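You operate a simulated robot arm through the tools that you are given. There is no shell and no other tool. Be economical: measure what you need, move in short steps, check, and stop when the job is done.

The job below is to be done with a simulated robot arm. You get a single attempt, and the scene is never put back.

TASK
Press the atrium hall key to switch it on. Then press the lobby key to switch it on. Then open the drawer of the green bench, take the teal strap on the top of the grey table and put it away in the inside of the bench drawer, then shut the drawer. Then take the small grey horn and leave it on top of the cable carton. Then fetch the foam scrap from the top of the green bench and set it on top of the dome of the gate beacon. Then put the grey-banded handset on the top of the grey table. Then press the orange test key two times. Then shut the right door of the wall cupboard. Then fetch the teal-banded handset and set it on top of the brown dome carton. The order counts. Set down upright: small grey horn.

It is judged by the outcome, as a careful person would: the job done as asked, and still so three seconds after it is handed in. It fails if anything else is knocked over, pushed out of place, dropped, spilled or broken.

THE ROBOT
A 7-joint arm with a fingered hand on a trunk, on a base that drives. Base frame: it is fixed to the floor where the robot stands at the start and does not move with it; the origin is under the middle of the robot, x ahead of it, y to its left, z up; the surface under the hand at the start is at about z = 76. Units: cm, rad, N and s.
With the tool pointing down near the work surface it reaches from about 10 to 80 cm from the robot's upright axis, wherever it stands. Its first joint turns from -2.496 to 2.496 rad. Places, roughly: atrium hall key [50, 10, 80]; cable carton [125, 475, 100]; dome carton [-125, 450, 75]; dome of the gate beacon (8x8x8 cm) [-80, 440, 80]; drawer of the green bench [-100, 420, 70]; foam scrap (8x4x3 cm) [-120, 440, 80]; grey-banded handset (22x6x7 cm) [-110, 420, 80]; inside of the bench drawer [-100, 420, 70]; lobby key [-350, 30, 120]; orange test key [-90, 410, 80]; right door of the wall cupboard [60, 440, 150]; small grey horn (13x13x17 cm) [-160, 420, 80]; teal strap (5x5x3 cm) [-350, 290, 80]; teal-banded handset (22x6x7 cm) [-90, 460, 80]; top of the grey table [-330, 260, 80]. Payload 3 kg.
The tool frame sits at the grasp point between the pads (the TCP): z along the fingers, y along the line on which they close. The tips reach 2.6 cm beyond it. Largest opening 14.8 cm; the body of the gripper starts 7.3 cm behind the TCP. The gripper is a hand of 3 fingers: y runs from the thumb to the fingers, the wrist lies at [0, 0, -22.9] in the tool frame, and closing takes about 1.5 s.
Orientation is that of the tool frame in the base frame, as [roll, pitch, yaw] about the fixed x, y, z axes, in that order (R = Rz(yaw) Ry(pitch) Rx(roll)). With the fingers straight down and closing along the base's y, the tool's x points along the base's -x, its y along +y and its z along -z.

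THE INTERFACE
- The arm moves only by the tool nudge_tool. Its argument "commands" is a list of rows, each a list of 3 entries, a list of its own where there are three numbers: the shift along the tool's x, y, z in mm, then the turn, a rotation vector about the tool's x, y, z in rad, then the opening, from 0 (shut) to 1 (fully open). In form: [[[x, y, z], [rx, ry, rz], claw], ...]. A call has 1 to 8 rows; each row shifts and turns the commanded pose from where the row before left it, along the tool's axes as they then stand. A row lasts 0.2 s, in which the tool goes at most 5 cm and 0.15 rad; a call with a longer step from one row to the next is refused whole, and so is a gripper value outside its range. A pose out of reach is approached as far as the arm can. The call stops where the force on the tool passes 40 N (or 10 N more than at its start, if that is more) or the arm is blocked; 0.2 s more then pass. Each finger travels about 15.3 cm/s and halts on what it meets, pressing with about 22 N; the grip force reading is that of the motor and also rises with nothing between the fingers. The clock runs only during rows and for 0.2 s after the last one: add rows that do not move to give the fingers time. The reply holds the time, the measured pose of the TCP, the force on the tool along the base axes, the opening and the grip force, in the units named above and with some noise, with the torque about the TCP (base axes, N m) and any sound that the robot's microphone picked up.
- Cameras (640 x 400 px; columns grow to the right, rows downward): "scene" is now at [14.6, 1.5, 185.16]; the picture's right is [0.21, -0.98, 0.00], its down [-0.84, -0.18, -0.51] and it looks along [0.50, 0.11, -0.86] (base axes); focal length 290 px, centre (320, 200). "wrist" rides on the gripper at [6.8, -3.9, -9] in the tool frame; the picture's right is [0.50, 0.87, 0.00], its down [-0.66, 0.38, -0.65] and it looks along [-0.57, 0.33, 0.76] (tool axes); focal length 222 px, centre (320, 200).
- camera(camera): a new picture of that camera. It takes no simulated time.
- move_column(by): slides the trunk up (or, below 0, down) by that many cm; the arm and the scene camera ride with it, the base frame stays. It gives what a move gives, with no picture.
- steer(legs): drives the robot by 1 to 6 legs, each [ahead, left, turn to the left] in cm, cm and rad, along the robot's own axes; the way and the turn of a leg run together, so that a leg with both is an arc; at most 150 cm and 3.142 rad a leg. The arm and the cameras ride along, it lands a little off, and it stops where it bumps. It gives what a move gives.
- set_grasp(shape): the hand has 3 fingers and takes this shape, open, in about a second: jaw (thumb against the fingers, like two jaws); tri (thumb and two fingers); tip (a fingertip pinch); poke (one finger out to press); point (the index stretched); flat (the hand flat); cup (the hand cupped); fist (a fist). The gripper value then closes the fingers along that shape, each until it touches; the sizes above hold for jaw. It gives what a move gives, with no picture.
- pan_tilt(pan, tilt): turns the head with the scene camera to pan (to the left, within 1.501 rad either way) and tilt (down, from -0.506 to 1.204), counted from straight ahead of the robot. It gives what a move gives.
- locate(camera, pixels): for up to 12 pixels [column, row] of the newest picture of that camera ("zoom" is the newest enlarged one), the place [x, y, z] in the base frame of the surface seen there, good to about 0.2 cm. It takes no simulated time.
- close_up(camera, box): a new picture of the part [left, top, right, bottom] of that camera's present view, enlarged. It takes no simulated time.
- sign_off(): hands the job in; it is judged then, once.

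Go step by step. Measure first, check grasps and placings, and put right what went wrong. The budget is 322 turns and 186 pictures, counting those below and the enlarged ones. Unless the task says otherwise, let go and move clear before handing in.

The tools are called as a command line: name --argument value ..., lists and objects as JSON in quotes. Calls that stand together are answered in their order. nudge_tool: Moves the arm, as the interface text tells. Its arguments: {"type":"object","properties":{"commands":{"type":"array","items":{"type":"array"}}},"required":["commands"]} The other tools are called the same way: move_column (by) slides the trunk up or down; set_grasp (shape) gives the hand a shape; steer (legs) drives the base; pan_tilt (pan, tilt) turns the head that bears the scene camera; camera (camera) takes a picture; locate (camera, pixels) gives the place of the surface under pixels of a picture; close_up (camera, box) takes an enlarged picture of a part of a camera's view; sign_off () hands the job in.

At the start:

```text
t: 0.0
tcp_pos: [66.35, 35.78, 113.77]
tcp_rot: [-3.141, -0.002, -3.14]
ft_force: [-0.2, -1.1, 0.6]
torque: [0.0, 0.0, -0.01]
opening: 14.8
gripper_force: 0.1
shape: jaw
trunk travel left (down, up): [-80.0, 9.0]
robot x, y, heading: [-0.18, 0.44, 0.0]
head pan, tilt: [0.209, 1.033]
```

scene: 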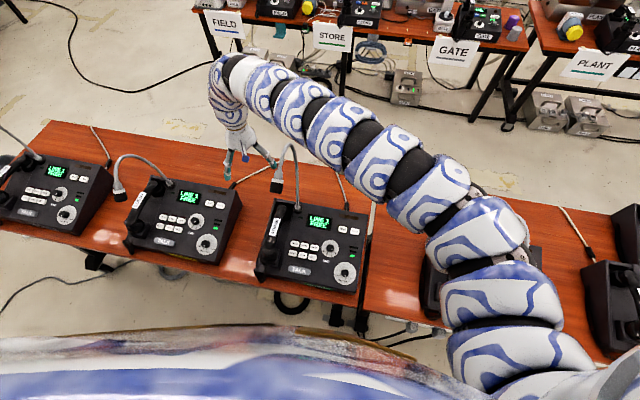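
wrist: 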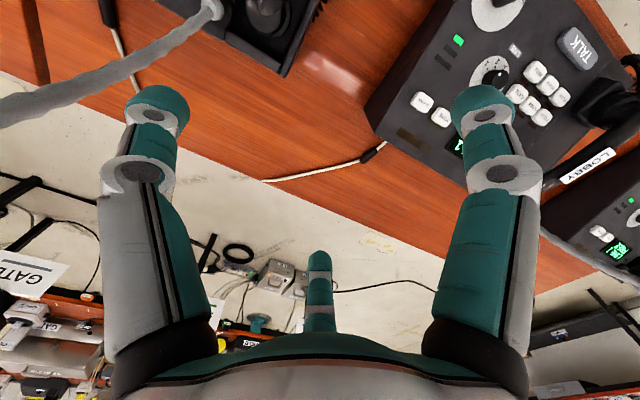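

The start pictures show a desk of intercom panels with labels; I need to read the labels around the atrium hall key near [50,10,80].

close_up --camera "scene" --box '[240, 180, 400, 310]'

close_up --camera "scene" --box '[100, 150, 260, 280]'

```text
3.08 times, centred on (320, 245) of scene
```

zoom: 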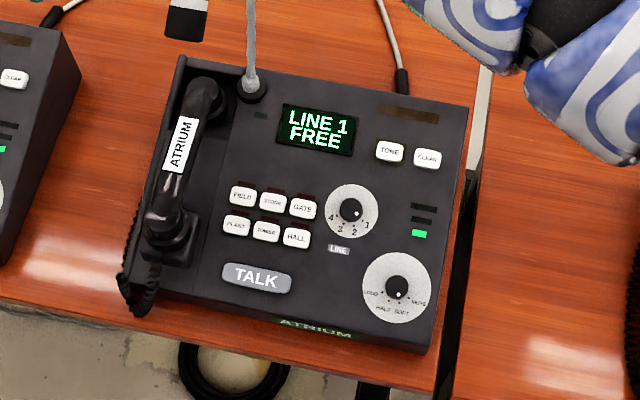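

```text
3.08 times, centred on (180, 215) of scene
```

zoom: 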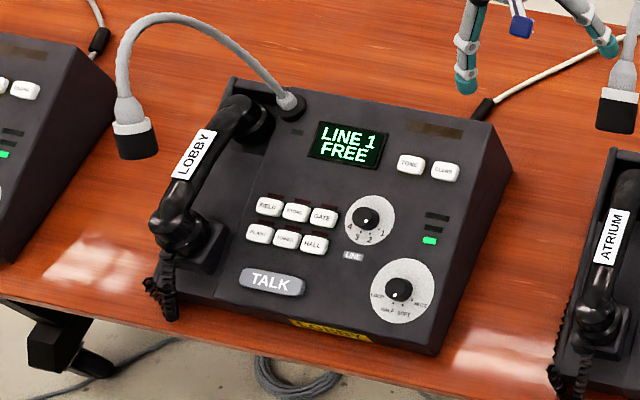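

The HALL key on the ATRIUM panel sits near (296,237) in the first zoom, i.e. scene (312,257). I'll locate it along with neighbours and the panel surface.

close_up --camera "scene" --box '[280, 225, 344, 265]'

locate --camera "scene" --pixels '[[312, 257], [302, 255], [314, 247], [300, 269], [325, 262], [345, 270], [278, 187], [290, 150], [268, 215]]'

```text
10.00 times, centred on (312, 245) of scene
```

zoom: 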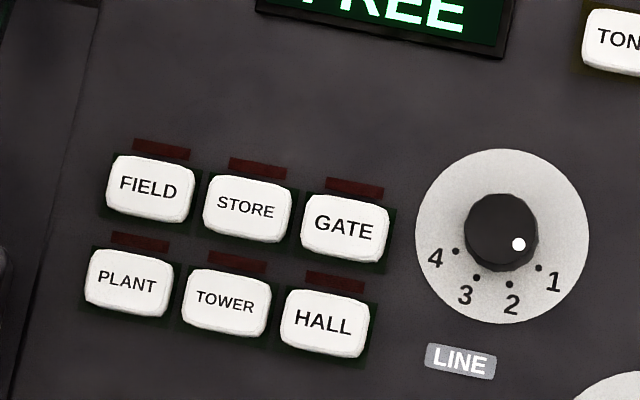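

```text
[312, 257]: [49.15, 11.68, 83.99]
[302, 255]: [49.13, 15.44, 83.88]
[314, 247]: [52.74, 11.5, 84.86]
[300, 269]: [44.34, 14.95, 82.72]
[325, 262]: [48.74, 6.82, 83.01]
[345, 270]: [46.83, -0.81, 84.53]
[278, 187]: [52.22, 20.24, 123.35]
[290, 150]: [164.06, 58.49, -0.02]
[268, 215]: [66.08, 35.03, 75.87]
```

Key HALL is at about [49.0, 11.5, 84]. Next I check the gooseneck mic's position, and set the poke shape to see where the fingertip is.

locate --camera "scene" --pixels '[[298, 207], [297, 180], [294, 160], [290, 149], [282, 155], [279, 170], [278, 183], [271, 240], [275, 215], [331, 92], [228, 155], [270, 160]]'

set_grasp --shape "poke"

camera --camera "wrist"

close_up --camera "scene" --box '[180, 80, 340, 200]'

```text
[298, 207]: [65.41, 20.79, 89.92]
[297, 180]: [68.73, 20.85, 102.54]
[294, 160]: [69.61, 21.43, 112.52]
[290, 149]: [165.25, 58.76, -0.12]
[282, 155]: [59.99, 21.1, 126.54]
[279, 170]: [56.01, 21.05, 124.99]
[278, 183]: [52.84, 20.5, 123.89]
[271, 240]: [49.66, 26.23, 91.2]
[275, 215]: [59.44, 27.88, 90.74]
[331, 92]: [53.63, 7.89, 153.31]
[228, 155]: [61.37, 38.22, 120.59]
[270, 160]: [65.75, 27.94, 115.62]
```

```text
t: 0.9
tcp_pos: [66.24, 35.61, 113.77]
tcp_rot: [3.141, 0.001, 3.141]
ft_force: [0.7, 1.0, 0.1]
torque: [-0.02, 0.02, 0.01]
opening: 0.0
gripper_force: 0.1
shape: poke
trunk travel left (down, up): [-80.0, 9.0]
robot x, y, heading: [0.08, 0.39, 0.001]
head pan, tilt: [0.209, 1.033]
```

```text
180 pictures are left
```

wrist: 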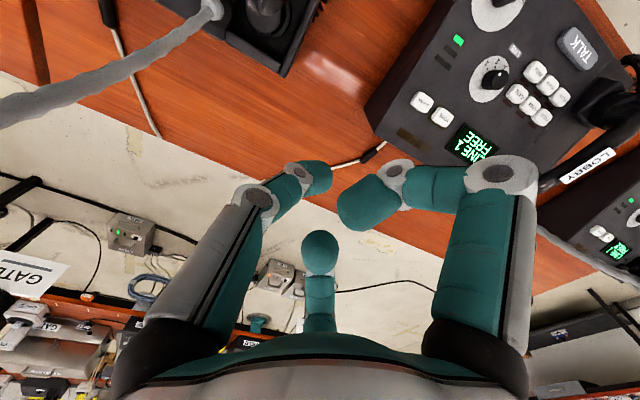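

```text
3.33 times, centred on (260, 140) of scene
```

zoom: 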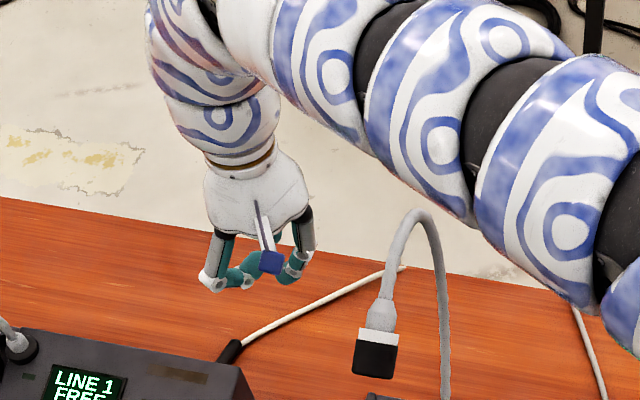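

Finger placements in poke shape: I'll locate the three fingertips (wrist (320,180), (365,200), (320,245)) to know which one leads.

locate --camera "wrist" --pixels '[[320, 178], [298, 170], [360, 205], [345, 215], [395, 170], [500, 170], [320, 240], [320, 285], [320, 320], [255, 195]]'

set_grasp --shape "point"

camera --camera "wrist"

```text
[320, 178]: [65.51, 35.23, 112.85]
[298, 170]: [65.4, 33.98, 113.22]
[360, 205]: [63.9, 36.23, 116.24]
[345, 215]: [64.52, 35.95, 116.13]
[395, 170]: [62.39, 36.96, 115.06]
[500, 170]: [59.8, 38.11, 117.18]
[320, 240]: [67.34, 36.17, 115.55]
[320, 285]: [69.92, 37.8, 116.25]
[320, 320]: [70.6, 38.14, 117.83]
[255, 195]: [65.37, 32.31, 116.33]
```

```text
t: 1.8
tcp_pos: [66.39, 35.61, 113.95]
tcp_rot: [3.142, 0.0, 3.141]
ft_force: [-0.5, -0.4, -0.6]
torque: [-0.03, -0.02, 0.03]
opening: 14.19
gripper_force: 0.1
shape: point
trunk travel left (down, up): [-80.0, 9.0]
robot x, y, heading: [-0.3, -0.02, -0.001]
head pan, tilt: [0.209, 1.033]
```

```text
178 pictures are left
```

wrist: 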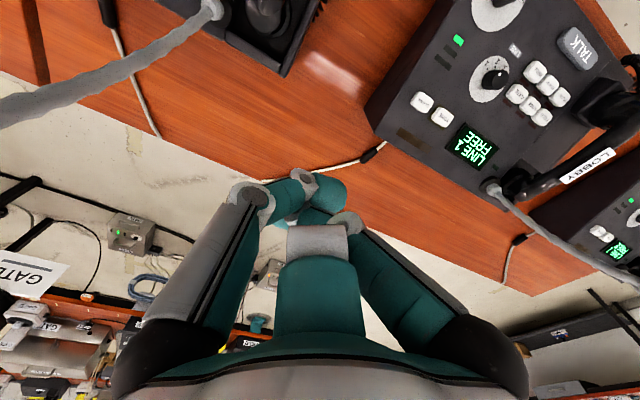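

In poke shape the thumb tip leads, near the TCP; gooseneck of ATRIUM peaks at z≈127 around y≈21, between hand and key. I'll return to poke, raise the trunk, then lift over it.

set_grasp --shape "poke"

move_column --by 9

nudge_tool --commands '[[[0, 0, -40], [0, 0, 0], 0], [[0, 0, -40], [0, 0, 0], 0], [[0, 0, -40], [0, 0, 0], 0], [[0, 0, -30], [0, 0, 0], 0], [[0, 0, 0], [0, 0, 0], 0]]'

```text
t: 2.7
tcp_pos: [66.53, 35.8, 113.95]
tcp_rot: [3.141, -0.001, -3.141]
ft_force: [0.5, -0.5, 0.4]
torque: [0.03, 0.06, 0.01]
opening: 0.0
gripper_force: 0.1
shape: poke
trunk travel left (down, up): [-80.0, 9.0]
robot x, y, heading: [-0.2, -0.13, -0.005]
head pan, tilt: [0.209, 1.033]
```

```text
t: 4.0
tcp_pos: [66.43, 35.89, 122.86]
tcp_rot: [3.141, 0.0, 3.141]
ft_force: [0.9, -0.1, 0.0]
torque: [0.0, -0.01, -0.01]
opening: 0.01
gripper_force: 0.0
shape: poke
trunk travel left (down, up): [-89.0, 0.0]
robot x, y, heading: [-0.03, 0.03, 0.002]
head pan, tilt: [0.209, 1.033]
```

```text
t: 5.2
tcp_pos: [66.45, 35.51, 137.67]
tcp_rot: [-3.141, 0.0, 3.141]
ft_force: [0.1, 0.5, 0.4]
torque: [-0.01, 0.02, 0.01]
opening: 0.0
gripper_force: 21.6
shape: jaw
trunk travel left (down, up): [-89.0, 0.0]
robot x, y, heading: [-0.36, -0.02, -0.001]
head pan, tilt: [0.209, 1.033]
```

The shape reading flipped to jaw with claw 0; let me see the hand.

camera --camera "wrist"

```text
177 pictures are left
```

wrist: 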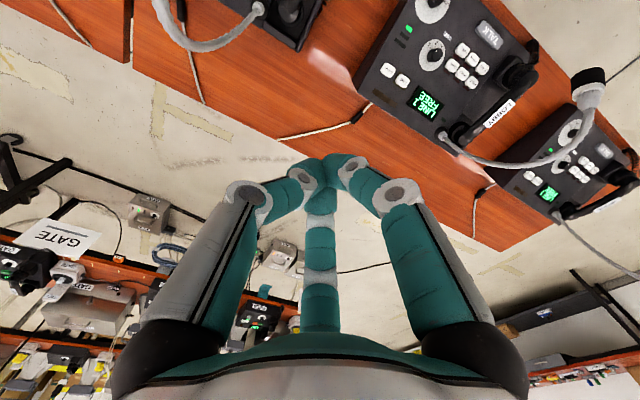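

Claw 0 closes it to a jaw cluster, wider than one fingertip. I'll set poke again and test whether claw 1 keeps it.

set_grasp --shape "poke"

nudge_tool --commands '[[[40, -40, 0], [0, 0, 0], 1], [[40, -40, 0], [0, 0, 0], 1], [[40, -40, 0], [0, 0, 0], 1], [[40, -40, 0], [0, 0, 0], 1], [[20, -40, 0], [0, 0, 0], 1], [[0, -40, 0], [0, 0, 0], 1], [[0, 0, 0], [0, 0, 0], 1]]'

camera --camera "wrist"

```text
t: 6.0
tcp_pos: [66.43, 35.53, 137.74]
tcp_rot: [3.14, -0.001, 3.141]
ft_force: [-0.3, 0.0, -0.6]
torque: [0.01, 0.02, -0.01]
opening: 0.03
gripper_force: 0.1
shape: poke
trunk travel left (down, up): [-89.0, 0.0]
robot x, y, heading: [0.11, -0.21, -0.004]
head pan, tilt: [0.209, 1.033]
```

```text
refused: row 1 steps farther than a row can; nothing moved
```

```text
176 pictures are left
```

wrist: 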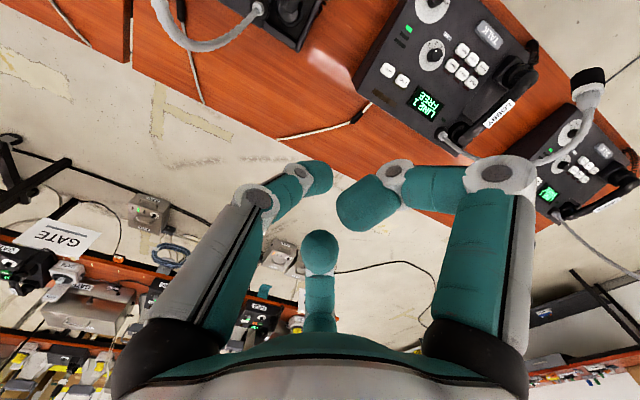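

Diagonal steps count in full; I'll use shorter rows.

nudge_tool --commands '[[[30, -35, 0], [0, 0, 0], 1], [[30, -35, 0], [0, 0, 0], 1], [[30, -35, 0], [0, 0, 0], 1], [[30, -35, 0], [0, 0, 0], 1], [[30, -35, 0], [0, 0, 0], 1], [[24, -35, 0], [0, 0, 0], 1], [[0, -31, 0], [0, 0, 0], 1], [[0, 0, 0], [0, 0, 0], 1]]'

camera --camera "wrist"

```text
t: 7.8
tcp_pos: [63.76, 31.01, 138.02]
tcp_rot: [-3.14, -0.003, 3.14]
ft_force: [-0.1, 0.4, -0.1]
torque: [0.02, 0.01, 0.0]
opening: 0.01
gripper_force: 0.0
shape: poke
out of reach, approached as far as the arm can: row 2, 3, 4, 5, 6, 7
trunk travel left (down, up): [-89.0, 0.0]
robot x, y, heading: [0.18, 0.03, -0.003]
head pan, tilt: [0.209, 1.033]
```

```text
175 pictures are left
```

wrist: 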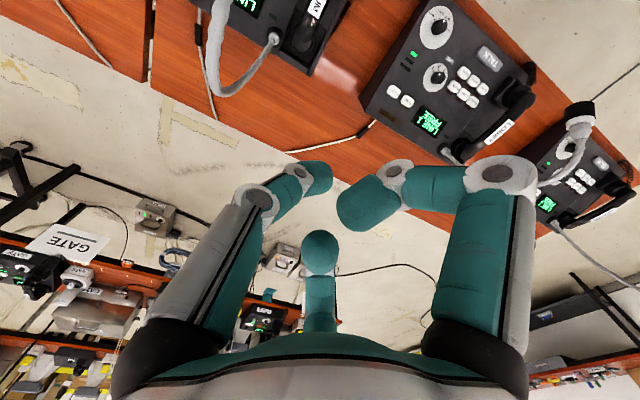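

Poke holds with claw 1, but the fold toward the body is out of reach, so I'll shift the base instead. First I look around to map the surroundings.

pan_tilt --pan -1.2 --tilt 0.6

camera --camera "scene"

pan_tilt --pan 1.4 --tilt 0.5

camera --camera "scene"

```text
t: 9.4
tcp_pos: [63.62, 31.12, 137.93]
tcp_rot: [-3.139, -0.002, 3.14]
ft_force: [-0.5, 0.0, -0.4]
torque: [0.01, -0.01, 0.01]
opening: 0.0
gripper_force: 0.1
shape: poke
trunk travel left (down, up): [-89.0, 0.0]
robot x, y, heading: [-0.2, -0.13, -0.003]
head pan, tilt: [-1.201, 0.6]
```

```text
174 pictures are left
```

scene: 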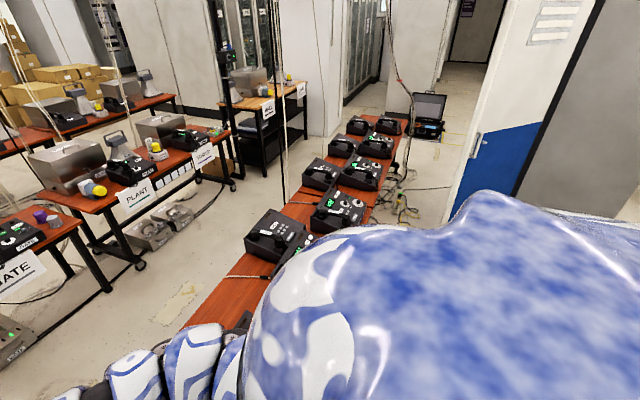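

```text
t: 11.7
tcp_pos: [63.67, 31.06, 137.81]
tcp_rot: [-3.14, -0.002, 3.139]
ft_force: [-0.2, -0.6, 0.1]
torque: [0.02, 0.0, 0.05]
opening: 0.0
gripper_force: 0.1
shape: poke
trunk travel left (down, up): [-89.0, 0.0]
robot x, y, heading: [0.06, -0.03, 0.002]
head pan, tilt: [1.4, 0.499]
```

```text
173 pictures are left
```

scene: 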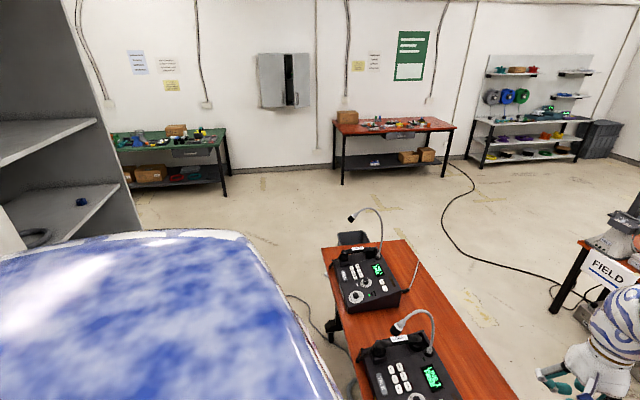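

The desk runs along y with more panels; green bench, wall cupboard and cable-carton table are at the far left wall. I'll shift the base right 20 and back 14 cm so the poised hand passes over the gooseneck at z≈136.

steer --legs '[[0, -20, 0], [-14, 0, 0]]'

pan_tilt --pan 0.3 --tilt 1.0

camera --camera "scene"

camera --camera "wrist"

```text
t: 14.2
tcp_pos: [49.29, 11.53, 138.01]
tcp_rot: [-3.14, -0.004, -3.141]
ft_force: [0.0, 0.6, -0.4]
torque: [0.03, -0.04, 0.04]
opening: 0.03
gripper_force: 0.1
shape: poke
trunk travel left (down, up): [-89.0, 0.0]
robot x, y, heading: [-13.85, -19.64, 0.004]
head pan, tilt: [1.4, 0.499]
```

```text
t: 15.6
tcp_pos: [49.54, 11.59, 137.89]
tcp_rot: [-3.14, -0.003, 3.141]
ft_force: [-0.1, 0.0, -0.1]
torque: [0.0, 0.02, -0.01]
opening: 0.0
gripper_force: 0.0
shape: poke
trunk travel left (down, up): [-89.0, 0.0]
robot x, y, heading: [-14.12, -19.75, 0.001]
head pan, tilt: [0.3, 1.0]
```

```text
172 pictures are left
```

scene: 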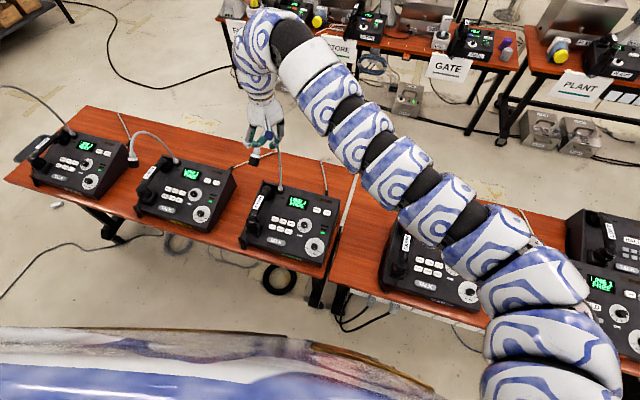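

```text
171 pictures are left
```

wrist: 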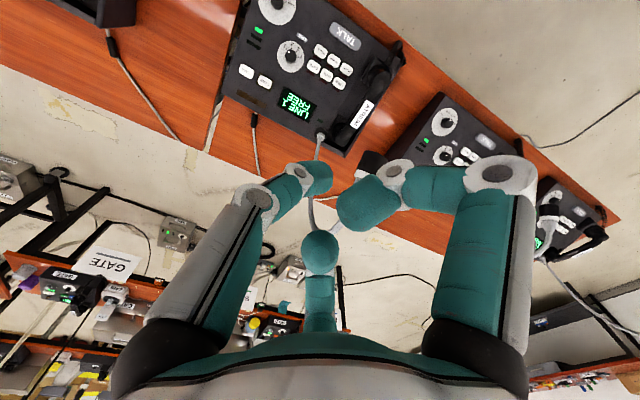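

Hand is now above the key with the mic nearby at y≈20. I'll yaw the hand 90° so its wide side runs along x, away from the gooseneck.

nudge_tool --commands '[[[0, 0, 0], [0, 0, -0.145], 1], [[0, 0, 0], [0, 0, -0.145], 1], [[0, 0, 0], [0, 0, -0.145], 1], [[0, 0, 0], [0, 0, -0.145], 1], [[0, 0, 0], [0, 0, -0.145], 1], [[0, 0, 0], [0, 0, -0.145], 1], [[0, 0, 0], [0, 0, -0.145], 1]]'

nudge_tool --commands '[[[0, 0, 0], [0, 0, -0.14], 1], [[0, 0, 0], [0, 0, -0.14], 1], [[0, 0, 0], [0, 0, -0.14], 1], [[0, 0, 0], [0, 0, -0.136], 1], [[0, 0, 0], [0, 0, 0], 1]]'

camera --camera "wrist"

```text
t: 17.2
tcp_pos: [49.56, 11.51, 137.9]
tcp_rot: [3.14, -0.003, -2.126]
ft_force: [0.1, 0.4, 0.7]
torque: [0.01, 0.0, 0.0]
opening: 0.0
gripper_force: 0.0
shape: poke
trunk travel left (down, up): [-89.0, 0.0]
robot x, y, heading: [-13.86, -20.08, -0.004]
head pan, tilt: [0.3, 1.0]
```

```text
t: 18.4
tcp_pos: [49.54, 11.53, 137.81]
tcp_rot: [3.139, -0.002, -1.569]
ft_force: [-0.3, 0.1, 0.0]
torque: [-0.01, 0.01, 0.01]
opening: 0.0
gripper_force: 0.1
shape: poke
trunk travel left (down, up): [-89.0, 0.0]
robot x, y, heading: [-13.85, -19.63, 0.002]
head pan, tilt: [0.3, 1.0]
```

```text
170 pictures are left
```

wrist: 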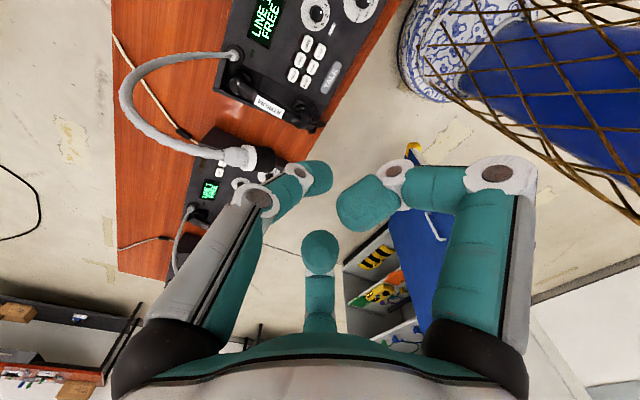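

Clear of the mic by a couple of cm. I'll descend straight along the tool with the arm, in two steps, and look.

nudge_tool --commands '[[[0, 3, 30], [0, 0, 0], 1], [[0, 0, 45], [0, 0, 0], 1], [[0, 0, 45], [0, 0, 0], 1], [[0, 0, 45], [0, 0, 0], 1], [[0, 0, 45], [0, 0, 0], 1], [[0, 0, 45], [0, 0, 0], 1], [[0, 0, 45], [0, 0, 0], 1], [[0, 0, 45], [0, 0, 0], 1]]'

camera --camera "wrist"

camera --camera "scene"

```text
t: 20.2
tcp_pos: [50.46, 11.34, 105.17]
tcp_rot: [3.138, -0.003, -1.57]
ft_force: [0.3, 0.1, 0.3]
torque: [-0.01, 0.02, 0.03]
opening: 0.0
gripper_force: 0.0
shape: poke
out of reach, approached as far as the arm can: row 1, 2
trunk travel left (down, up): [-89.0, 0.0]
robot x, y, heading: [-14.34, -19.55, 0.0]
head pan, tilt: [0.3, 1.0]
```

```text
169 pictures are left
```

wrist: 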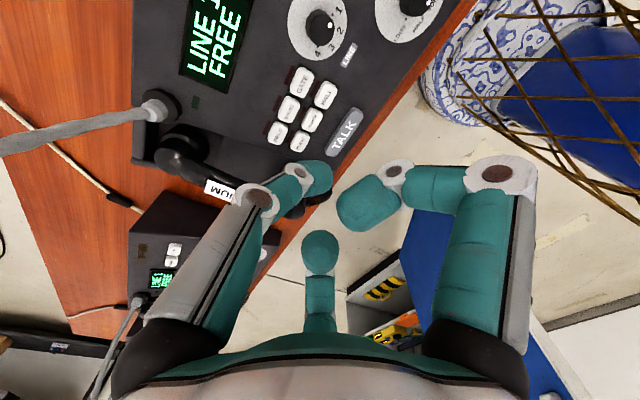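

```text
168 pictures are left
```

scene: 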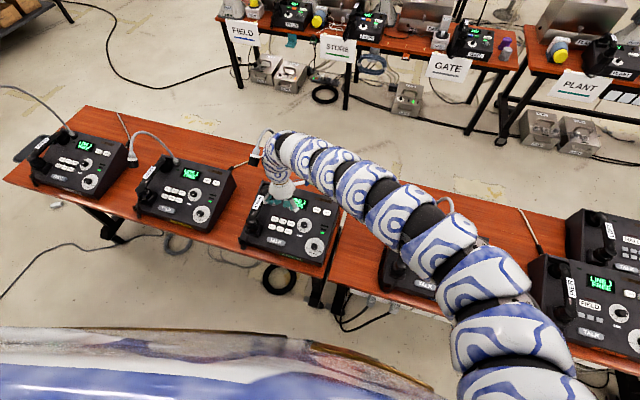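

HALL shows at wrist (326,95), next to GATE (302,81). Locating precisely, plus the fingertip.

locate --camera "wrist" --pixels '[[326, 95], [302, 81], [312, 121], [330, 175], [322, 165], [345, 215]]'

close_up --camera "wrist" --box '[256, 50, 384, 130]'

close_up --camera "scene" --box '[230, 120, 360, 260]'

```text
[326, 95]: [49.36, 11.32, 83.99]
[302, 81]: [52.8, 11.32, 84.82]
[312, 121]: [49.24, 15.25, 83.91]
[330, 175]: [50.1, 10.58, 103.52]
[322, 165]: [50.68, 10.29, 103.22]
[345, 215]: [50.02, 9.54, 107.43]
```

```text
5.00 times, centred on (320, 90) of wrist
```

zoom: 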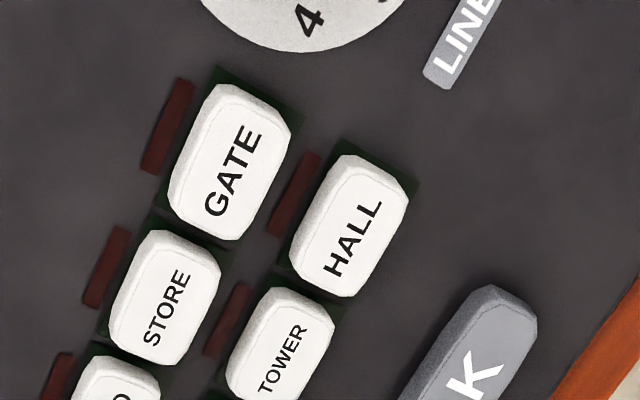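

```text
2.86 times, centred on (295, 190) of scene
```

zoom: 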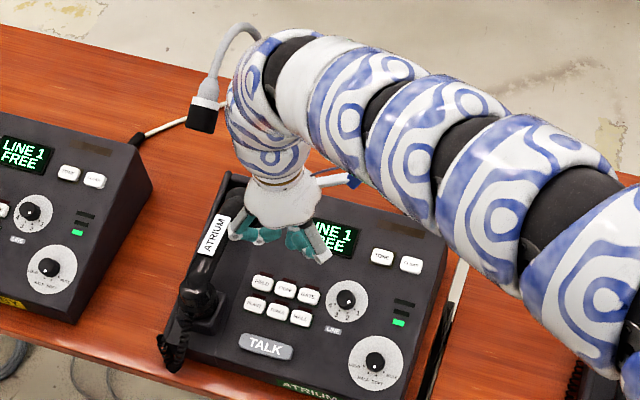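

Key center confirmed at [49.3, 11.4, 84]. I'll shift to align and descend to just above it.

nudge_tool --commands '[[[0, 11.5, 30], [0, 0, 0], 1], [[0, 0, 40], [0, 0, 0], 1], [[0, 0, 40], [0, 0, 0], 1], [[0, 0, 40], [0, 0, 0], 1], [[0, 0, 15], [0, 0, 0], 1], [[0, 0, 0], [0, 0, 0], 1]]'

close_up --camera "wrist" --box '[200, 60, 440, 260]'

close_up --camera "scene" --box '[240, 170, 340, 270]'

```text
t: 21.6
tcp_pos: [49.05, 10.8, 90.56]
tcp_rot: [3.137, -0.002, -1.572]
ft_force: [-0.4, -0.2, 0.1]
torque: [0.04, 0.05, 0.01]
opening: 0.01
gripper_force: 0.1
shape: poke
out of reach, approached as far as the arm can: row 4, 5
trunk travel left (down, up): [-89.0, 0.0]
robot x, y, heading: [-14.14, -19.47, 0.002]
head pan, tilt: [0.3, 1.0]
```

```text
2.00 times, centred on (320, 160) of wrist
```

zoom: 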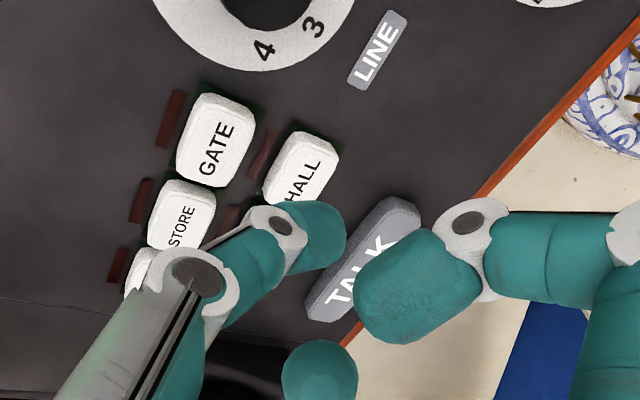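

```text
4.00 times, centred on (290, 220) of scene
```

zoom: 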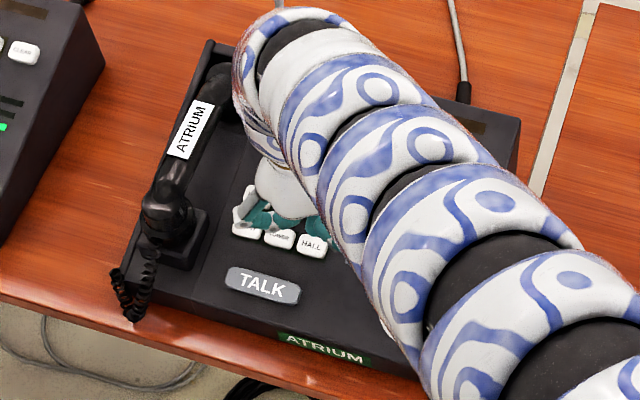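

Arm hit its down-reach at z≈90.6, with the trunk fully up. I'll lower the trunk 2 cm and settle.

move_column --by -2

nudge_tool --commands '[[[0, 0, 0], [0, 0, 0], 1]]'

close_up --camera "wrist" --box '[200, 60, 440, 260]'

locate --camera "zoom" --pixels '[[330, 220], [320, 250], [300, 175], [310, 205], [420, 320], [320, 370]]'

```text
t: 22.2
tcp_pos: [48.8, 11.04, 88.78]
tcp_rot: [3.142, 0.0, -1.57]
ft_force: [0.0, -0.4, 0.4]
torque: [0.0, -0.02, -0.02]
opening: 0.0
gripper_force: 0.1
shape: poke
trunk travel left (down, up): [-87.0, 2.0]
robot x, y, heading: [-14.07, -19.59, 0.002]
head pan, tilt: [0.3, 1.0]
```

```text
t: 22.6
tcp_pos: [48.87, 10.85, 88.73]
tcp_rot: [3.139, -0.002, -1.57]
ft_force: [-0.7, -1.0, -0.3]
torque: [0.0, -0.03, -0.01]
opening: 0.0
gripper_force: 0.0
shape: poke
trunk travel left (down, up): [-87.0, 2.0]
robot x, y, heading: [-14.3, -19.77, 0.003]
head pan, tilt: [0.3, 1.0]
```

```text
2.00 times, centred on (320, 160) of wrist
```

zoom: 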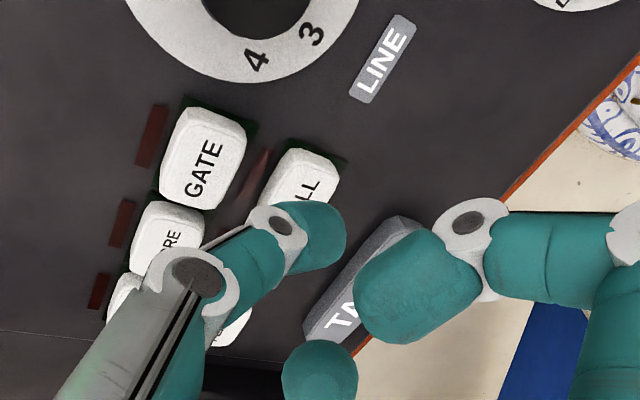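

```text
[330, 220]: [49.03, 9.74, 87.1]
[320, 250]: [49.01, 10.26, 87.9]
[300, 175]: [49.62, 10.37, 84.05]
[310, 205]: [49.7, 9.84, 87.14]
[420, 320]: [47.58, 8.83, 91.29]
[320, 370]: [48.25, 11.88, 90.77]
```

Fingertip surface at about [49, 9.7–10.6, 87] and key centre [49.3, 11.4, 84]. I'll nudge +y ~7 mm, +x ~3 mm, then check.

nudge_tool --commands '[[[-7, -3, 0], [0, 0, 0], 1], [[0, 0, 5], [0, 0, 0], 1], [[0, 0, 0], [0, 0, 0], 1]]'

close_up --camera "wrist" --box '[200, 60, 440, 260]'

```text
t: 23.4
tcp_pos: [48.84, 10.96, 88.79]
tcp_rot: [3.139, -0.001, -1.571]
ft_force: [-0.4, 0.0, -0.2]
torque: [0.04, -0.02, 0.02]
opening: 0.0
gripper_force: 0.0
shape: poke
out of reach, approached as far as the arm can: row 1, 2
trunk travel left (down, up): [-87.0, 2.0]
robot x, y, heading: [-14.2, -19.93, 0.003]
head pan, tilt: [0.3, 1.0]
```

```text
2.00 times, centred on (320, 160) of wrist
```

zoom: 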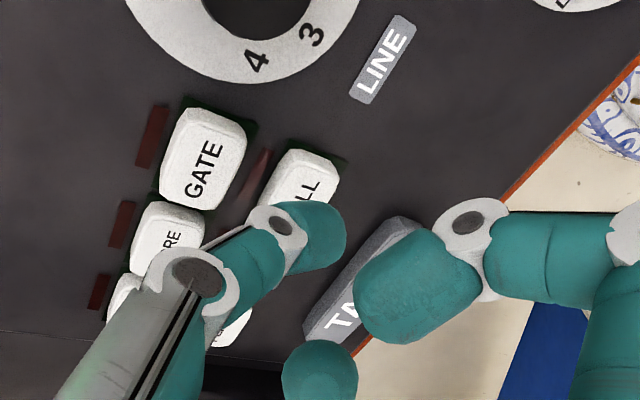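

Reach limit is about 82 cm above the floor relative to trunk level; I'll raise the tool 5 cm and lower the trunk 5 cm to gain freedom.

nudge_tool --commands '[[[0, 0, -25], [0, 0, 0], 1], [[0, 0, -25], [0, 0, 0], 1], [[0, 0, 0], [0, 0, 0], 1]]'

move_column --by -5

nudge_tool --commands '[[[0, 0, 0], [0, 0, 0], 1]]'

```text
t: 24.2
tcp_pos: [48.61, 10.8, 93.88]
tcp_rot: [3.139, -0.002, -1.571]
ft_force: [-0.5, 1.3, -0.3]
torque: [-0.03, -0.03, 0.02]
opening: 0.0
gripper_force: 0.1
shape: poke
trunk travel left (down, up): [-87.0, 2.0]
robot x, y, heading: [-14.31, -19.55, 0.001]
head pan, tilt: [0.3, 1.0]
```

```text
t: 25.1
tcp_pos: [48.76, 10.75, 88.81]
tcp_rot: [3.139, -0.002, -1.571]
ft_force: [0.3, 0.7, -0.2]
torque: [0.0, -0.02, 0.02]
opening: 0.01
gripper_force: 0.1
shape: poke
trunk travel left (down, up): [-82.0, 7.0]
robot x, y, heading: [-13.98, -19.52, 0.002]
head pan, tilt: [0.3, 1.0]
```

```text
t: 25.6
tcp_pos: [48.9, 10.84, 88.81]
tcp_rot: [3.139, -0.004, -1.571]
ft_force: [-0.4, -0.1, 0.4]
torque: [0.01, -0.04, 0.0]
opening: 0.0
gripper_force: 0.0
shape: poke
trunk travel left (down, up): [-82.0, 7.0]
robot x, y, heading: [-14.25, -19.51, 0.006]
head pan, tilt: [0.3, 1.0]
```

Commanded pose doesn't wind up. Now the lateral correction (+6 mm y, +4 mm x) and a small descent.

nudge_tool --commands '[[[-6, -4, 0], [0, 0, 0], 1], [[0, 0, 5], [0, 0, 0], 1], [[0, 0, 5], [0, 0, 0], 1], [[0, 0, 0], [0, 0, 0], 1]]'

close_up --camera "wrist" --box '[200, 60, 440, 260]'

locate --camera "zoom" --pixels '[[330, 220], [310, 205], [340, 240], [300, 180]]'

```text
t: 26.6
tcp_pos: [49.21, 11.43, 87.76]
tcp_rot: [3.141, -0.003, -1.572]
ft_force: [-1.0, 0.4, 0.0]
torque: [0.0, -0.05, 0.0]
opening: 0.01
gripper_force: 0.1
shape: poke
trunk travel left (down, up): [-82.0, 7.0]
robot x, y, heading: [-13.8, -19.7, 0.001]
head pan, tilt: [0.3, 1.0]
```

```text
2.00 times, centred on (320, 160) of wrist
```

zoom: 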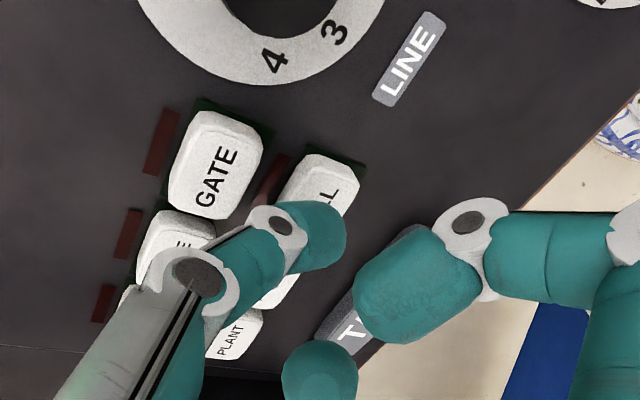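

```text
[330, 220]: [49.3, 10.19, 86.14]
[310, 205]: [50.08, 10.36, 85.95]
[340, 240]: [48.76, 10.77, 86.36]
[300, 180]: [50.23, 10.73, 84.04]
```

The tip sits over HALL's centre. Now press slowly in 3 mm steps.

nudge_tool --commands '[[[0, 0, 4], [0, 0, 0], 1], [[0, 0, 4], [0, 0, 0], 1], [[0, 0, 4], [0, 0, 0], 1], [[0, 0, 3], [0, 0, 0], 1], [[0, 0, 0], [0, 0, 0], 1]]'

close_up --camera "wrist" --box '[200, 60, 440, 260]'

```text
t: 27.8
tcp_pos: [49.11, 11.45, 86.37]
tcp_rot: [3.14, -0.004, -1.572]
ft_force: [-0.2, 0.7, 1.3]
torque: [0.01, 0.04, 0.02]
opening: 0.0
gripper_force: 0.1
shape: poke
trunk travel left (down, up): [-82.0, 7.0]
robot x, y, heading: [-14.1, -19.66, -0.005]
head pan, tilt: [0.3, 1.0]
heard: click
```

```text
2.00 times, centred on (320, 160) of wrist
```

zoom: 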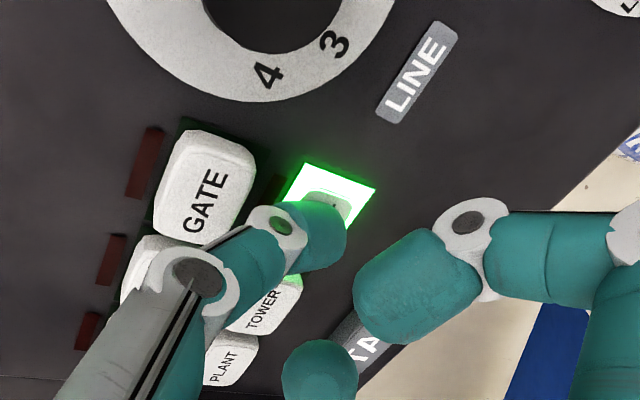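

Click heard and HALL lit green. I'll rise and confirm it stays on.

nudge_tool --commands '[[[0, 0, -20], [0, 0, 0], 1], [[0, 0, -40], [0, 0, 0], 1], [[0, 0, -40], [0, 0, 0], 1], [[0, 0, -40], [0, 0, 0], 1], [[0, 0, -40], [0, 0, 0], 1], [[0, 0, -40], [0, 0, 0], 1], [[0, 0, -40], [0, 0, 0], 1], [[0, 0, -40], [0, 0, 0], 1]]'

nudge_tool --commands '[[[0, 0, -40], [0, 0, 0], 1], [[0, 0, -40], [0, 0, 0], 1], [[0, 0, -40], [0, 0, 0], 1], [[0, 0, -40], [0, 0, 0], 1], [[0, 0, 0], [0, 0, 0], 1]]'

camera --camera "scene"

camera --camera "wrist"

```text
t: 29.6
tcp_pos: [49.45, 11.23, 116.3]
tcp_rot: [3.14, -0.001, -1.573]
ft_force: [0.9, 0.2, 0.6]
torque: [0.0, 0.07, 0.04]
opening: 0.0
gripper_force: 0.0
shape: poke
trunk travel left (down, up): [-82.0, 7.0]
robot x, y, heading: [-14.79, -19.98, -0.002]
head pan, tilt: [0.3, 1.0]
```

```text
t: 30.8
tcp_pos: [49.77, 11.81, 132.23]
tcp_rot: [3.139, -0.001, -1.57]
ft_force: [-0.3, -0.4, -1.7]
torque: [0.02, -0.02, -0.02]
opening: 0.0
gripper_force: 0.1
shape: poke
out of reach, approached as far as the arm can: row 2
trunk travel left (down, up): [-82.0, 7.0]
robot x, y, heading: [-14.23, -19.86, -0.001]
head pan, tilt: [0.3, 1.0]
```

```text
159 pictures are left
```

scene: 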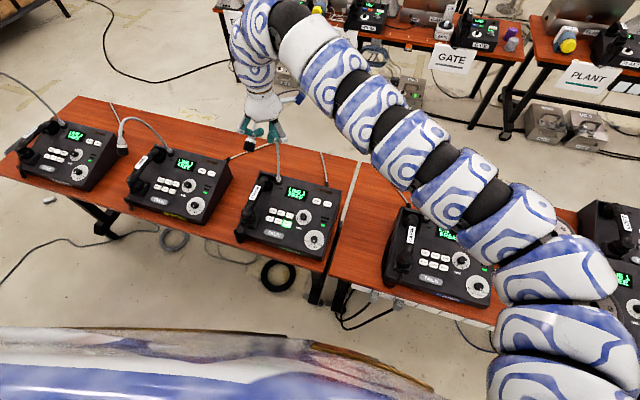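

```text
158 pictures are left
```

wrist: 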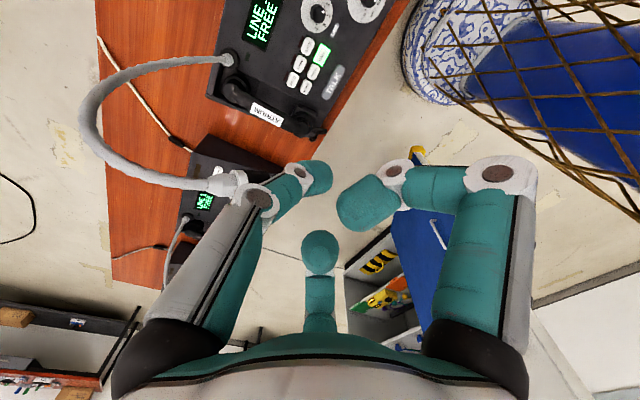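

HALL stays lit. I'll raise the trunk, and look left-rear and right-rear for driving space.

move_column --by 7

pan_tilt --pan 1.5 --tilt 0.35

camera --camera "scene"

locate --camera "scene" --pixels '[[250, 230], [170, 235], [60, 170], [20, 230], [130, 60], [300, 90], [90, 130], [200, 140], [430, 130], [330, 130], [590, 130], [150, 200]]'

pan_tilt --pan -1.5 --tilt 0.5

camera --camera "scene"

```text
t: 31.8
tcp_pos: [49.83, 11.74, 139.31]
tcp_rot: [3.139, -0.002, -1.57]
ft_force: [0.1, 0.5, -0.2]
torque: [-0.02, 0.0, 0.02]
opening: 0.0
gripper_force: 0.0
shape: poke
trunk travel left (down, up): [-89.0, 0.0]
robot x, y, heading: [-13.95, -19.71, 0.002]
head pan, tilt: [0.3, 1.0]
```

```text
t: 33.2
tcp_pos: [49.73, 11.73, 139.36]
tcp_rot: [3.139, -0.001, -1.572]
ft_force: [-0.1, 0.1, -0.6]
torque: [-0.04, -0.02, 0.01]
opening: 0.01
gripper_force: 0.0
shape: poke
trunk travel left (down, up): [-89.0, 0.0]
robot x, y, heading: [-13.92, -19.53, 0.004]
head pan, tilt: [1.499, 0.351]
```

```text
157 pictures are left
```

scene: 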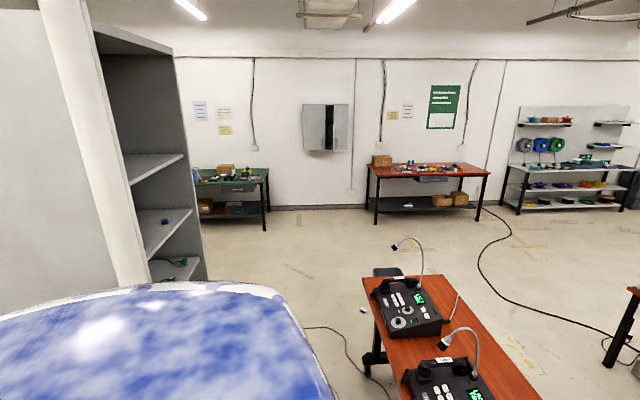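

```text
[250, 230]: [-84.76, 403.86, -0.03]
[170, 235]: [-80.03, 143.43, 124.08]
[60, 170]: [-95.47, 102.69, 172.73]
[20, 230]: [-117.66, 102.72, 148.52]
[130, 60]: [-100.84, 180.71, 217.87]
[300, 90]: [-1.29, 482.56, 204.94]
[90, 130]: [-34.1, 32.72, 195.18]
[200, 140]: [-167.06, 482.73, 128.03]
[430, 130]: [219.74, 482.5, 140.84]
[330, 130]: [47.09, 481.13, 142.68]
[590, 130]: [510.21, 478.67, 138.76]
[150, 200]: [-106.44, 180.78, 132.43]
```

```text
t: 35.8
tcp_pos: [49.84, 11.77, 139.36]
tcp_rot: [3.141, -0.002, -1.571]
ft_force: [0.1, 0.1, 0.4]
torque: [0.0, 0.04, 0.0]
opening: 0.0
gripper_force: 0.1
shape: poke
trunk travel left (down, up): [-89.0, 0.0]
robot x, y, heading: [-14.05, -19.58, 0.004]
head pan, tilt: [-1.499, 0.499]
```

```text
156 pictures are left
```

scene: 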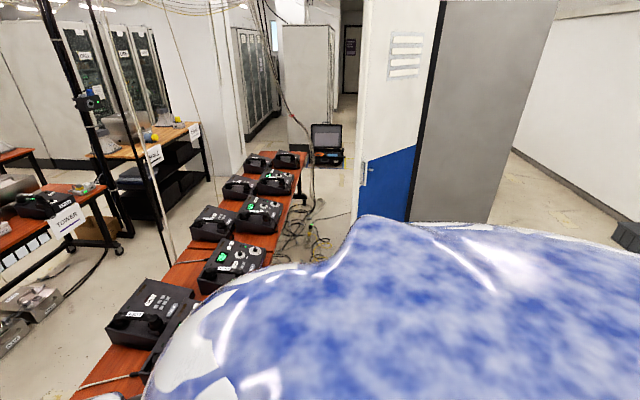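

There is a rack at x≲-80, y 103–180 and something pole-like near [-34,33]. Measuring the right-side locker, then more on that pole.

locate --camera "scene" --pixels '[[375, 100], [400, 180], [420, 100], [480, 100], [540, 60], [360, 200], [490, 215], [540, 170], [620, 200], [620, 235], [515, 150], [330, 200]]'

pan_tilt --pan 1.5 --tilt -0.1

camera --camera "scene"

locate --camera "scene" --pixels '[[20, 200], [50, 150], [80, 250], [100, 330], [110, 300], [125, 380], [60, 60], [160, 300], [10, 350], [90, 200]]'

```text
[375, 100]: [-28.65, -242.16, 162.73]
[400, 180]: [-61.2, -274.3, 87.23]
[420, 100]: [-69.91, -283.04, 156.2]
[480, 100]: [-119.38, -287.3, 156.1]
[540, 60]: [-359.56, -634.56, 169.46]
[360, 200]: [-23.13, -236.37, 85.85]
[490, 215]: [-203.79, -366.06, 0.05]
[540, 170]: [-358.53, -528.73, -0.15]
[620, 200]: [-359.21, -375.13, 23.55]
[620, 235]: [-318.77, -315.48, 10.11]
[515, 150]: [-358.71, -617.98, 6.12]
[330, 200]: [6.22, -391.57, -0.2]
```

```text
t: 38.4
tcp_pos: [49.85, 11.77, 139.26]
tcp_rot: [3.139, -0.001, -1.57]
ft_force: [-0.5, -0.3, -0.3]
torque: [0.03, -0.04, -0.03]
opening: 0.01
gripper_force: 0.1
shape: poke
trunk travel left (down, up): [-89.0, 0.0]
robot x, y, heading: [-14.06, -19.62, 0.002]
head pan, tilt: [1.499, -0.099]
```

```text
155 pictures are left
```

scene: 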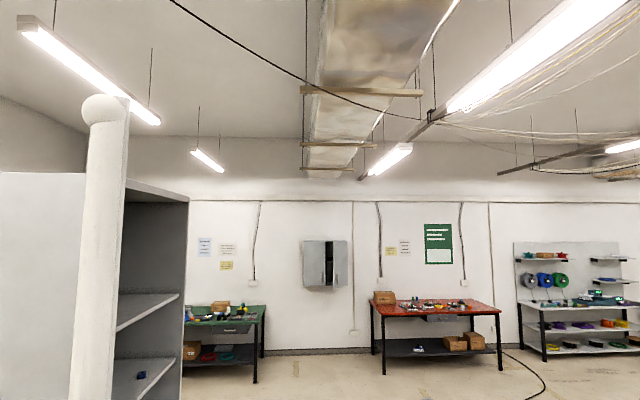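

```text
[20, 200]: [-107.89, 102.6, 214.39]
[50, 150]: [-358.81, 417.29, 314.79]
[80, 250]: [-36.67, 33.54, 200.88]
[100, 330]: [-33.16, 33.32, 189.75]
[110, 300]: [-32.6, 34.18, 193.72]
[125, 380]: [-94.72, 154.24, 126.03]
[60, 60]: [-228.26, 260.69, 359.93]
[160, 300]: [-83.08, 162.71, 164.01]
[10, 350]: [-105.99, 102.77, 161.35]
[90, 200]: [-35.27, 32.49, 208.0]
```

A white post with a ball top stands at about [-35,33] (up to z≈215). I'll check its foot and the blue/lattice thing in the wrist view.

locate --camera "wrist" --pixels '[[430, 60], [470, 90], [560, 60], [600, 120], [560, 150], [620, 200], [430, 200], [420, 155], [380, 260], [590, 300], [500, 20], [360, 140]]'

pan_tilt --pan 1.5 --tilt 1.1

camera --camera "scene"

```text
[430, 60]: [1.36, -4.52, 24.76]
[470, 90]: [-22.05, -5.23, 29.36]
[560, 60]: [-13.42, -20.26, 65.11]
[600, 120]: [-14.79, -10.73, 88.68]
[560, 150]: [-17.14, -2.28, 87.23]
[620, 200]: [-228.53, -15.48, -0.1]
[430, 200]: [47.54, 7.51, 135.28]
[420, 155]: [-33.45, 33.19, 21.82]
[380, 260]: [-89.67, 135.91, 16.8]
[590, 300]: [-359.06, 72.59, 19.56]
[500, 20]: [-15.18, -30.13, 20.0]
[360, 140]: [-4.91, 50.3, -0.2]
```

```text
t: 39.8
tcp_pos: [49.79, 11.67, 139.27]
tcp_rot: [3.14, -0.002, -1.572]
ft_force: [-0.1, 0.5, 0.6]
torque: [0.02, -0.04, 0.01]
opening: 0.0
gripper_force: 0.0
shape: poke
trunk travel left (down, up): [-89.0, 0.0]
robot x, y, heading: [-14.1, -19.7, 0.001]
head pan, tilt: [1.499, 1.1]
```

```text
154 pictures are left
```

scene: 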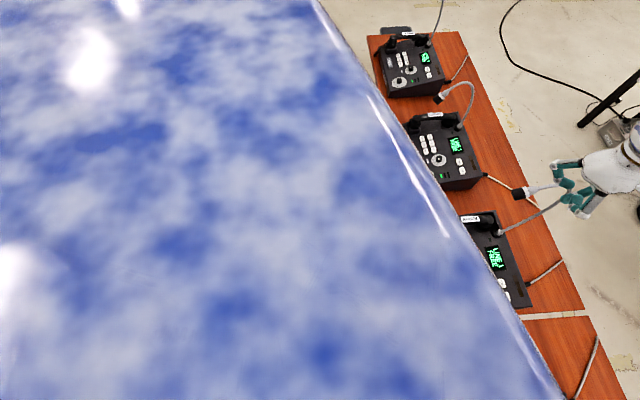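

The pole stands at [-34,33] from the floor; rack at y≥103; west wall at x≈-359. I'll back away from the desk, then shift and back further, then turn around.

steer --legs '[[-55, 0, 0], [-50, -40, 0], [0, 0, 1.57], [0, 0, 1.57]]'

pan_tilt --pan 0 --tilt 0.45

camera --camera "scene"

```text
t: 53.9
tcp_pos: [-184.94, -90.43, 139.14]
tcp_rot: [3.139, -0.001, 1.554]
ft_force: [0.5, 0.2, 0.4]
torque: [-0.01, 0.0, 0.02]
opening: 0.01
gripper_force: 0.0
shape: poke
trunk travel left (down, up): [-89.0, 0.0]
robot x, y, heading: [-120.45, -60.19, 3.127]
head pan, tilt: [1.499, 1.1]
```

```text
t: 55.5
tcp_pos: [-185.05, -90.57, 139.25]
tcp_rot: [3.139, 0.0, 1.553]
ft_force: [0.0, -0.3, -0.7]
torque: [-0.02, -0.02, 0.03]
opening: 0.0
gripper_force: 0.1
shape: poke
trunk travel left (down, up): [-89.0, 0.0]
robot x, y, heading: [-120.42, -60.34, 3.123]
head pan, tilt: [0.0, 0.45]
```

```text
153 pictures are left
```

scene: 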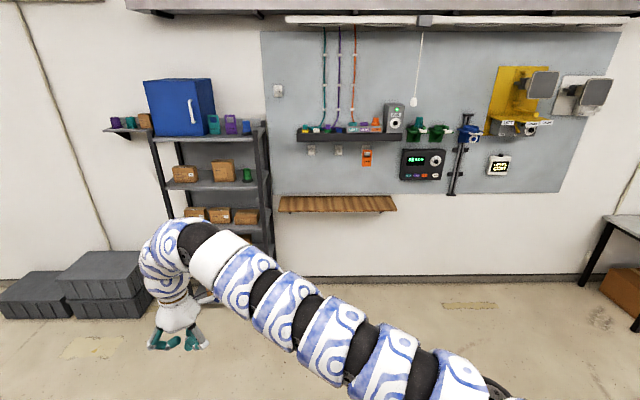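

Facing the west wall; the panel board with keys is around (420,160) and (500,165). I'll zoom in on candidate lobby keys.

close_up --camera "scene" --box '[280, 90, 440, 200]'

close_up --camera "scene" --box '[440, 90, 600, 200]'

locate --camera "scene" --pixels '[[423, 164], [498, 165], [530, 127], [405, 178], [438, 178], [340, 205], [460, 150], [610, 240], [430, 200], [340, 137]]'

```text
3.64 times, centred on (360, 145) of scene
```

zoom: 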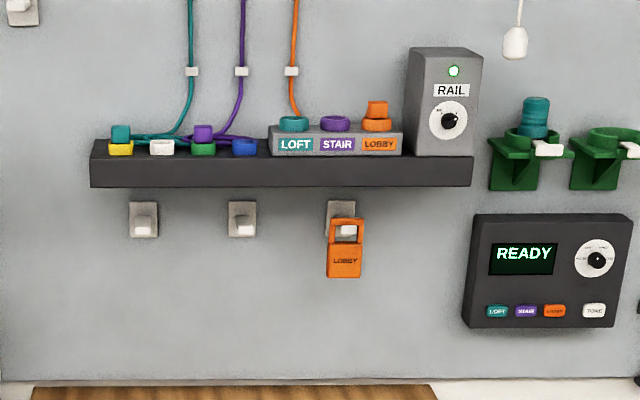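

```text
3.64 times, centred on (520, 145) of scene
```

zoom: 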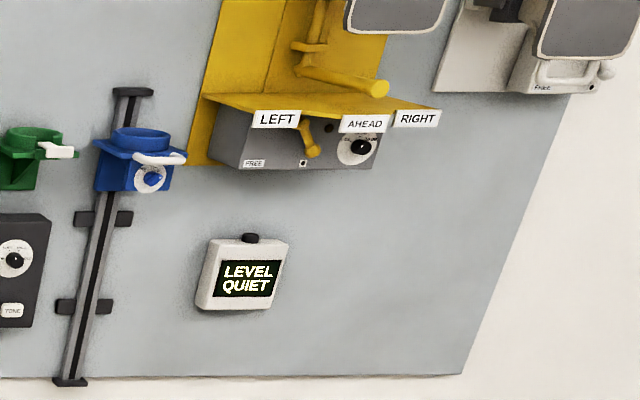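

```text
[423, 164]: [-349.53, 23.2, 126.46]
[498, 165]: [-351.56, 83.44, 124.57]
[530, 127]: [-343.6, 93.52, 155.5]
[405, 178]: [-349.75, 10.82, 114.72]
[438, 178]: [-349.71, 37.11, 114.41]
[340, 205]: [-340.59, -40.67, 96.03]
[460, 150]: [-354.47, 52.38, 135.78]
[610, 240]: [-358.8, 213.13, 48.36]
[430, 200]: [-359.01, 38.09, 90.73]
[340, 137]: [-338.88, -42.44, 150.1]
```

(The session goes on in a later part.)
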